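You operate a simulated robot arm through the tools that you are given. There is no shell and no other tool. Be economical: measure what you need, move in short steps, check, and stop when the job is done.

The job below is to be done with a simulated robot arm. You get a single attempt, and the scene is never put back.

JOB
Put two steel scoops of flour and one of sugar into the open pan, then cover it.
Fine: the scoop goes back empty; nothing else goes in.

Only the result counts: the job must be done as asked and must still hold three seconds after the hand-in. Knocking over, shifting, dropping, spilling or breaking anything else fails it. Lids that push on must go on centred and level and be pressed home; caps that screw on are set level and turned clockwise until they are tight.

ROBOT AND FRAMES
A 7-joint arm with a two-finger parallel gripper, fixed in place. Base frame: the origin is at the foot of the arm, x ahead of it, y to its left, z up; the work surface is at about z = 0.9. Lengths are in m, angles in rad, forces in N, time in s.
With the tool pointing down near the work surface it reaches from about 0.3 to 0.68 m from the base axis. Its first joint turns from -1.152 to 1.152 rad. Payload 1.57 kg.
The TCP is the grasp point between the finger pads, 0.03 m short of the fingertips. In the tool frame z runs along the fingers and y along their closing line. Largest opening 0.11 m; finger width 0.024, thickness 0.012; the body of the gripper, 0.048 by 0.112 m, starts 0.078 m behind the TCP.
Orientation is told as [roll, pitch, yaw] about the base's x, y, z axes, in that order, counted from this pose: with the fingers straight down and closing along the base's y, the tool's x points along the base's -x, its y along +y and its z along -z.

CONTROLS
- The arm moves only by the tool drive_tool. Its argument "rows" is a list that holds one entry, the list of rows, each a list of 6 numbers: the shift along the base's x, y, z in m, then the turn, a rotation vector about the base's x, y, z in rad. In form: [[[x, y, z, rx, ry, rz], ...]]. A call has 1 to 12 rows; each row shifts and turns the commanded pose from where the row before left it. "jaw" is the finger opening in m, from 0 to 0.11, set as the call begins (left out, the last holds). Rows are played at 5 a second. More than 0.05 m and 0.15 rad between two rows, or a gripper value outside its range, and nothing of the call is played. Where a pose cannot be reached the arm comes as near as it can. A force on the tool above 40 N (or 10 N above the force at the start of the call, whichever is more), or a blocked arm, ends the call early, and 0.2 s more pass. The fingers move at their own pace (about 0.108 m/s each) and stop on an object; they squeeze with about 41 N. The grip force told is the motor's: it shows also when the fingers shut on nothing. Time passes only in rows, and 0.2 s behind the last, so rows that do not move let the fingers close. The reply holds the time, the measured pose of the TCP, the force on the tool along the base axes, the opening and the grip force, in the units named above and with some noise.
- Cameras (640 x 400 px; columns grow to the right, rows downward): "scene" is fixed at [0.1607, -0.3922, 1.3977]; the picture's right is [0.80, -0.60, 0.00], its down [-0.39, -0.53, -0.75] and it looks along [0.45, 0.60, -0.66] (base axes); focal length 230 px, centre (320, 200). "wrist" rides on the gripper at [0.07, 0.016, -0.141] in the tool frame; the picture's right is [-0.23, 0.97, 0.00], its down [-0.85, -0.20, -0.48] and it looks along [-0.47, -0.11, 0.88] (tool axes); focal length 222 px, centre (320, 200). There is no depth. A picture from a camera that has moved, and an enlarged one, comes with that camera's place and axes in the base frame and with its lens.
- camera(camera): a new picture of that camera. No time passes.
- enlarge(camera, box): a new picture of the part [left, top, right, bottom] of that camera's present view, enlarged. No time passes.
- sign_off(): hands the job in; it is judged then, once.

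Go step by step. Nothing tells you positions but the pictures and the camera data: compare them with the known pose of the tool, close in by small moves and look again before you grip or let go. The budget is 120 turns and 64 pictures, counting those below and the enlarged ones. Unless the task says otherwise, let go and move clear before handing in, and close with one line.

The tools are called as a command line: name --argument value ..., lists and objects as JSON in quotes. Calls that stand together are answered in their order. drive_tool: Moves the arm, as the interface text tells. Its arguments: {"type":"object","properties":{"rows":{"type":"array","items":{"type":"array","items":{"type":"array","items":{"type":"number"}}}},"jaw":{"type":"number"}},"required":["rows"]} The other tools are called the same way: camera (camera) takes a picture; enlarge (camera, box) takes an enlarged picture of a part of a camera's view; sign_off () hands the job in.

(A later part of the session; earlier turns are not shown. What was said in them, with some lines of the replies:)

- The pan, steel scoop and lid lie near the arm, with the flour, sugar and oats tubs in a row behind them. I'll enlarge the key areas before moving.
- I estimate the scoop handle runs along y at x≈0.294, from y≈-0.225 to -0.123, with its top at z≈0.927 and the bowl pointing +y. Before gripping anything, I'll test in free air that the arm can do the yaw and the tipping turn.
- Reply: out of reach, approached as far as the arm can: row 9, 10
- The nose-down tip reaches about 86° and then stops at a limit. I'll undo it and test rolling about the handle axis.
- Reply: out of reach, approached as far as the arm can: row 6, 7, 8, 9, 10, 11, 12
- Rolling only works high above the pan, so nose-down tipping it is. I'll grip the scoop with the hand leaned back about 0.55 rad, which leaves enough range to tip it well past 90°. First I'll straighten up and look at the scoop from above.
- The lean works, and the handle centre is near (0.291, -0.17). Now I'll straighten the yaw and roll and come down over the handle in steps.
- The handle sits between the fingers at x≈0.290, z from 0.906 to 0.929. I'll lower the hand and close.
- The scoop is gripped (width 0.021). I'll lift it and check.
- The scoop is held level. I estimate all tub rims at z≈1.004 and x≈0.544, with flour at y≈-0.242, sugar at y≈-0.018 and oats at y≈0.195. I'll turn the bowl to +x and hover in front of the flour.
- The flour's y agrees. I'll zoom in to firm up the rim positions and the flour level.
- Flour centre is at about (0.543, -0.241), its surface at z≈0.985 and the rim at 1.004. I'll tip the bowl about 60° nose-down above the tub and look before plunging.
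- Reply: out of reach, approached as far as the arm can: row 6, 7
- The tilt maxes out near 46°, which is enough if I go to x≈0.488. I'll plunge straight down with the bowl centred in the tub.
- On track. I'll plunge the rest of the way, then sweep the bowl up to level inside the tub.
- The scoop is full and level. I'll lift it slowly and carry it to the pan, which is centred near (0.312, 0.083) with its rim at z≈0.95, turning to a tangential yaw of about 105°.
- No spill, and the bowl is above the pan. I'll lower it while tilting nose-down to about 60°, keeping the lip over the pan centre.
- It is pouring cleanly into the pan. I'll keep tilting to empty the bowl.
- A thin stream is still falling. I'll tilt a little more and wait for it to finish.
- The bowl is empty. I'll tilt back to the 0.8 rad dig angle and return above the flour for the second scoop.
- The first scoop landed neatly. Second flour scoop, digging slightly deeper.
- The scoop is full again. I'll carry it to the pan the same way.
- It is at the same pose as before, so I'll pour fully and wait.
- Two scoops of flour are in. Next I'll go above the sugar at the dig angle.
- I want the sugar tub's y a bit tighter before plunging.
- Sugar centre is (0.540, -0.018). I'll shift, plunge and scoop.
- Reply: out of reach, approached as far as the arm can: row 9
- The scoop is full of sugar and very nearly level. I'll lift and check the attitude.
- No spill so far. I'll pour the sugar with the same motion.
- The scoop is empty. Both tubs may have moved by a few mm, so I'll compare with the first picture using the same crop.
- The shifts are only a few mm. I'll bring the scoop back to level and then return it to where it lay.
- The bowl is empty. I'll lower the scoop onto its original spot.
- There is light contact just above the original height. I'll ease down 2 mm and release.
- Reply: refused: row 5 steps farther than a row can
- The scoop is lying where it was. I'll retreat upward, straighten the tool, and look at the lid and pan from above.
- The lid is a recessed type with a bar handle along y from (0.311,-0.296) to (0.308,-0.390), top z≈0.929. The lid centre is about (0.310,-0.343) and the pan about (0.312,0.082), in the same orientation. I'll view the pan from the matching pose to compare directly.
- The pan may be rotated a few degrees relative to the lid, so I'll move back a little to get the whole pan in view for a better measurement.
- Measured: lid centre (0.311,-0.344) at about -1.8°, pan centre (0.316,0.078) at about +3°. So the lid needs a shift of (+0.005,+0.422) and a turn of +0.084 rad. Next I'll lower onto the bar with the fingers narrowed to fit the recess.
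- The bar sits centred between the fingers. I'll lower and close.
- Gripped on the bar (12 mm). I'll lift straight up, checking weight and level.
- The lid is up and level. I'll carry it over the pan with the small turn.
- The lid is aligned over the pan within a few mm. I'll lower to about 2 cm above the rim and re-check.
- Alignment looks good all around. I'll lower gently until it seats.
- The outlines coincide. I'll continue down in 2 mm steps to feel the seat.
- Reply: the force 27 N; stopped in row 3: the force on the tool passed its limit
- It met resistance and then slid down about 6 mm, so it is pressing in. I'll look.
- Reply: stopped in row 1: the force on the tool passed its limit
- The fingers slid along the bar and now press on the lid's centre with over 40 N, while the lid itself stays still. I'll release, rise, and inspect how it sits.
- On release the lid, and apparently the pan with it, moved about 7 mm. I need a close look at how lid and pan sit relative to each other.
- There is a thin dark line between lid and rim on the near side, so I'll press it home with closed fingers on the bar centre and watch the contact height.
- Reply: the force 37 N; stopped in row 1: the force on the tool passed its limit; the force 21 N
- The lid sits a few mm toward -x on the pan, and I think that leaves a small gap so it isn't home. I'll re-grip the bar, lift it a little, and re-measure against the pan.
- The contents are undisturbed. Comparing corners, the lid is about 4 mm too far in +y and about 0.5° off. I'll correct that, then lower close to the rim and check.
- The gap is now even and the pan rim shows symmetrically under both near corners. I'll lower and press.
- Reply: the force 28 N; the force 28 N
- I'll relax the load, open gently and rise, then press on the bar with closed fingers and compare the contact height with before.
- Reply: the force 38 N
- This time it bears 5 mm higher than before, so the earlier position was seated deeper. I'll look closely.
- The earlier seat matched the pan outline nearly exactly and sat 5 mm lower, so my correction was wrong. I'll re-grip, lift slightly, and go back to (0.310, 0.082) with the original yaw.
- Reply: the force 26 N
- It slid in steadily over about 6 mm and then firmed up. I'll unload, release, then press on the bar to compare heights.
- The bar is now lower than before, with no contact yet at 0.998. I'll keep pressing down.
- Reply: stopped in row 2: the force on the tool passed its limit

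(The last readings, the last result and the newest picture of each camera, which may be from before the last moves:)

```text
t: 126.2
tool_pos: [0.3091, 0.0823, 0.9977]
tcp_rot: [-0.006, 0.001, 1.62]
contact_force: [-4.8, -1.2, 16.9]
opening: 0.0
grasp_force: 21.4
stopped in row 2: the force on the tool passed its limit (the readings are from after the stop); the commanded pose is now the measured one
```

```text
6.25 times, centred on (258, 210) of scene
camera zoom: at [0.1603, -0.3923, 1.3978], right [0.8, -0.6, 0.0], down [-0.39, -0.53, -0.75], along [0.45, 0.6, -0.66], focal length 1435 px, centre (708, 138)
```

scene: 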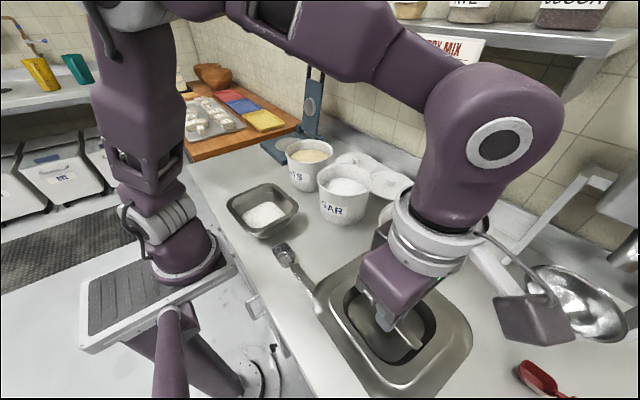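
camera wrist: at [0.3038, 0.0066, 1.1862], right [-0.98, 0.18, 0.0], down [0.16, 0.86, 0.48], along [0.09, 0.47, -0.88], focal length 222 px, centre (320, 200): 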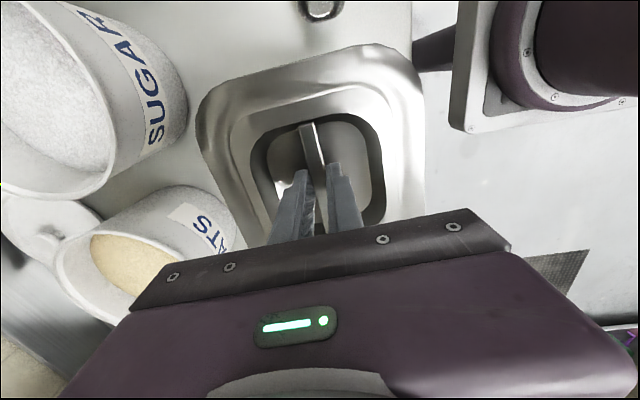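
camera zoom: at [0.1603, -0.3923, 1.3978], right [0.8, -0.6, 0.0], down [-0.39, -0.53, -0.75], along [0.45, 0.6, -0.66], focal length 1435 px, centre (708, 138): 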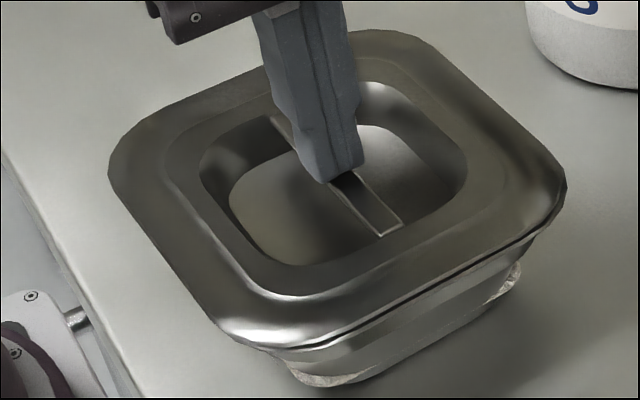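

The lid now bears hard at the same seated height (0.997), with a small, even seam around the visible sides, so it is home. I'll retreat and take one last look at everything.

drive_tool --rows '[[[0, 0, 0.01, 0, 0, 0], [0, 0, 0.03, 0, 0, 0], [0, 0, 0.045, 0, 0, 0], [0, 0, 0.045, 0, 0, 0], [0, 0, 0.045, 0, 0, 0], [0, 0.02, 0.04, 0, 0, 0]]]'

enlarge --camera "scene" --box '[200, 130, 460, 320]'

```text
t: 127.5
tool_pos: [0.3086, 0.1029, 1.2133]
tcp_rot: [-0.007, 0.0, 1.624]
contact_force: [-0.2, 0.6, 0.1]
opening: 0.0003
grasp_force: 21.4
```

```text
2.11 times, centred on (330, 225) of scene
camera zoom: at [0.1606, -0.3922, 1.3977], right [0.8, -0.6, 0.0], down [-0.39, -0.53, -0.75], along [0.45, 0.6, -0.66], focal length 484 px, centre (299, 147)
```

zoom: 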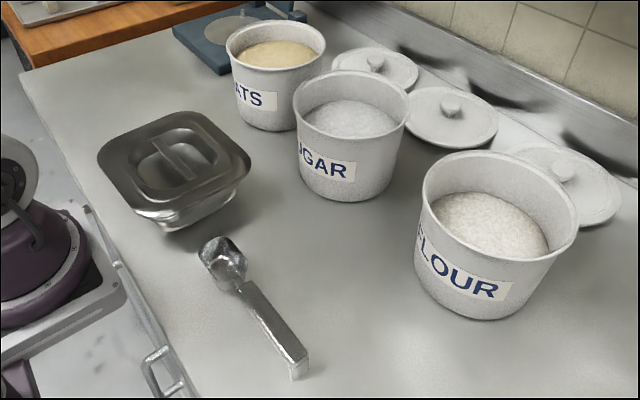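

The pan is covered, the empty scoop is back in its place, there is no spill, and the arm is clear, so I'm handing in.

sign_off

```text
The job is handed in.
```

I put two steel scoops of flour and one of sugar in the pan, pressed the lid on, and put the empty scoop back in its place. Nothing spilled, but the flour and sugar tubs shifted by about 3 mm and 6–7 mm during scooping, and the pan moved by roughly 7 mm while I seated the lid.
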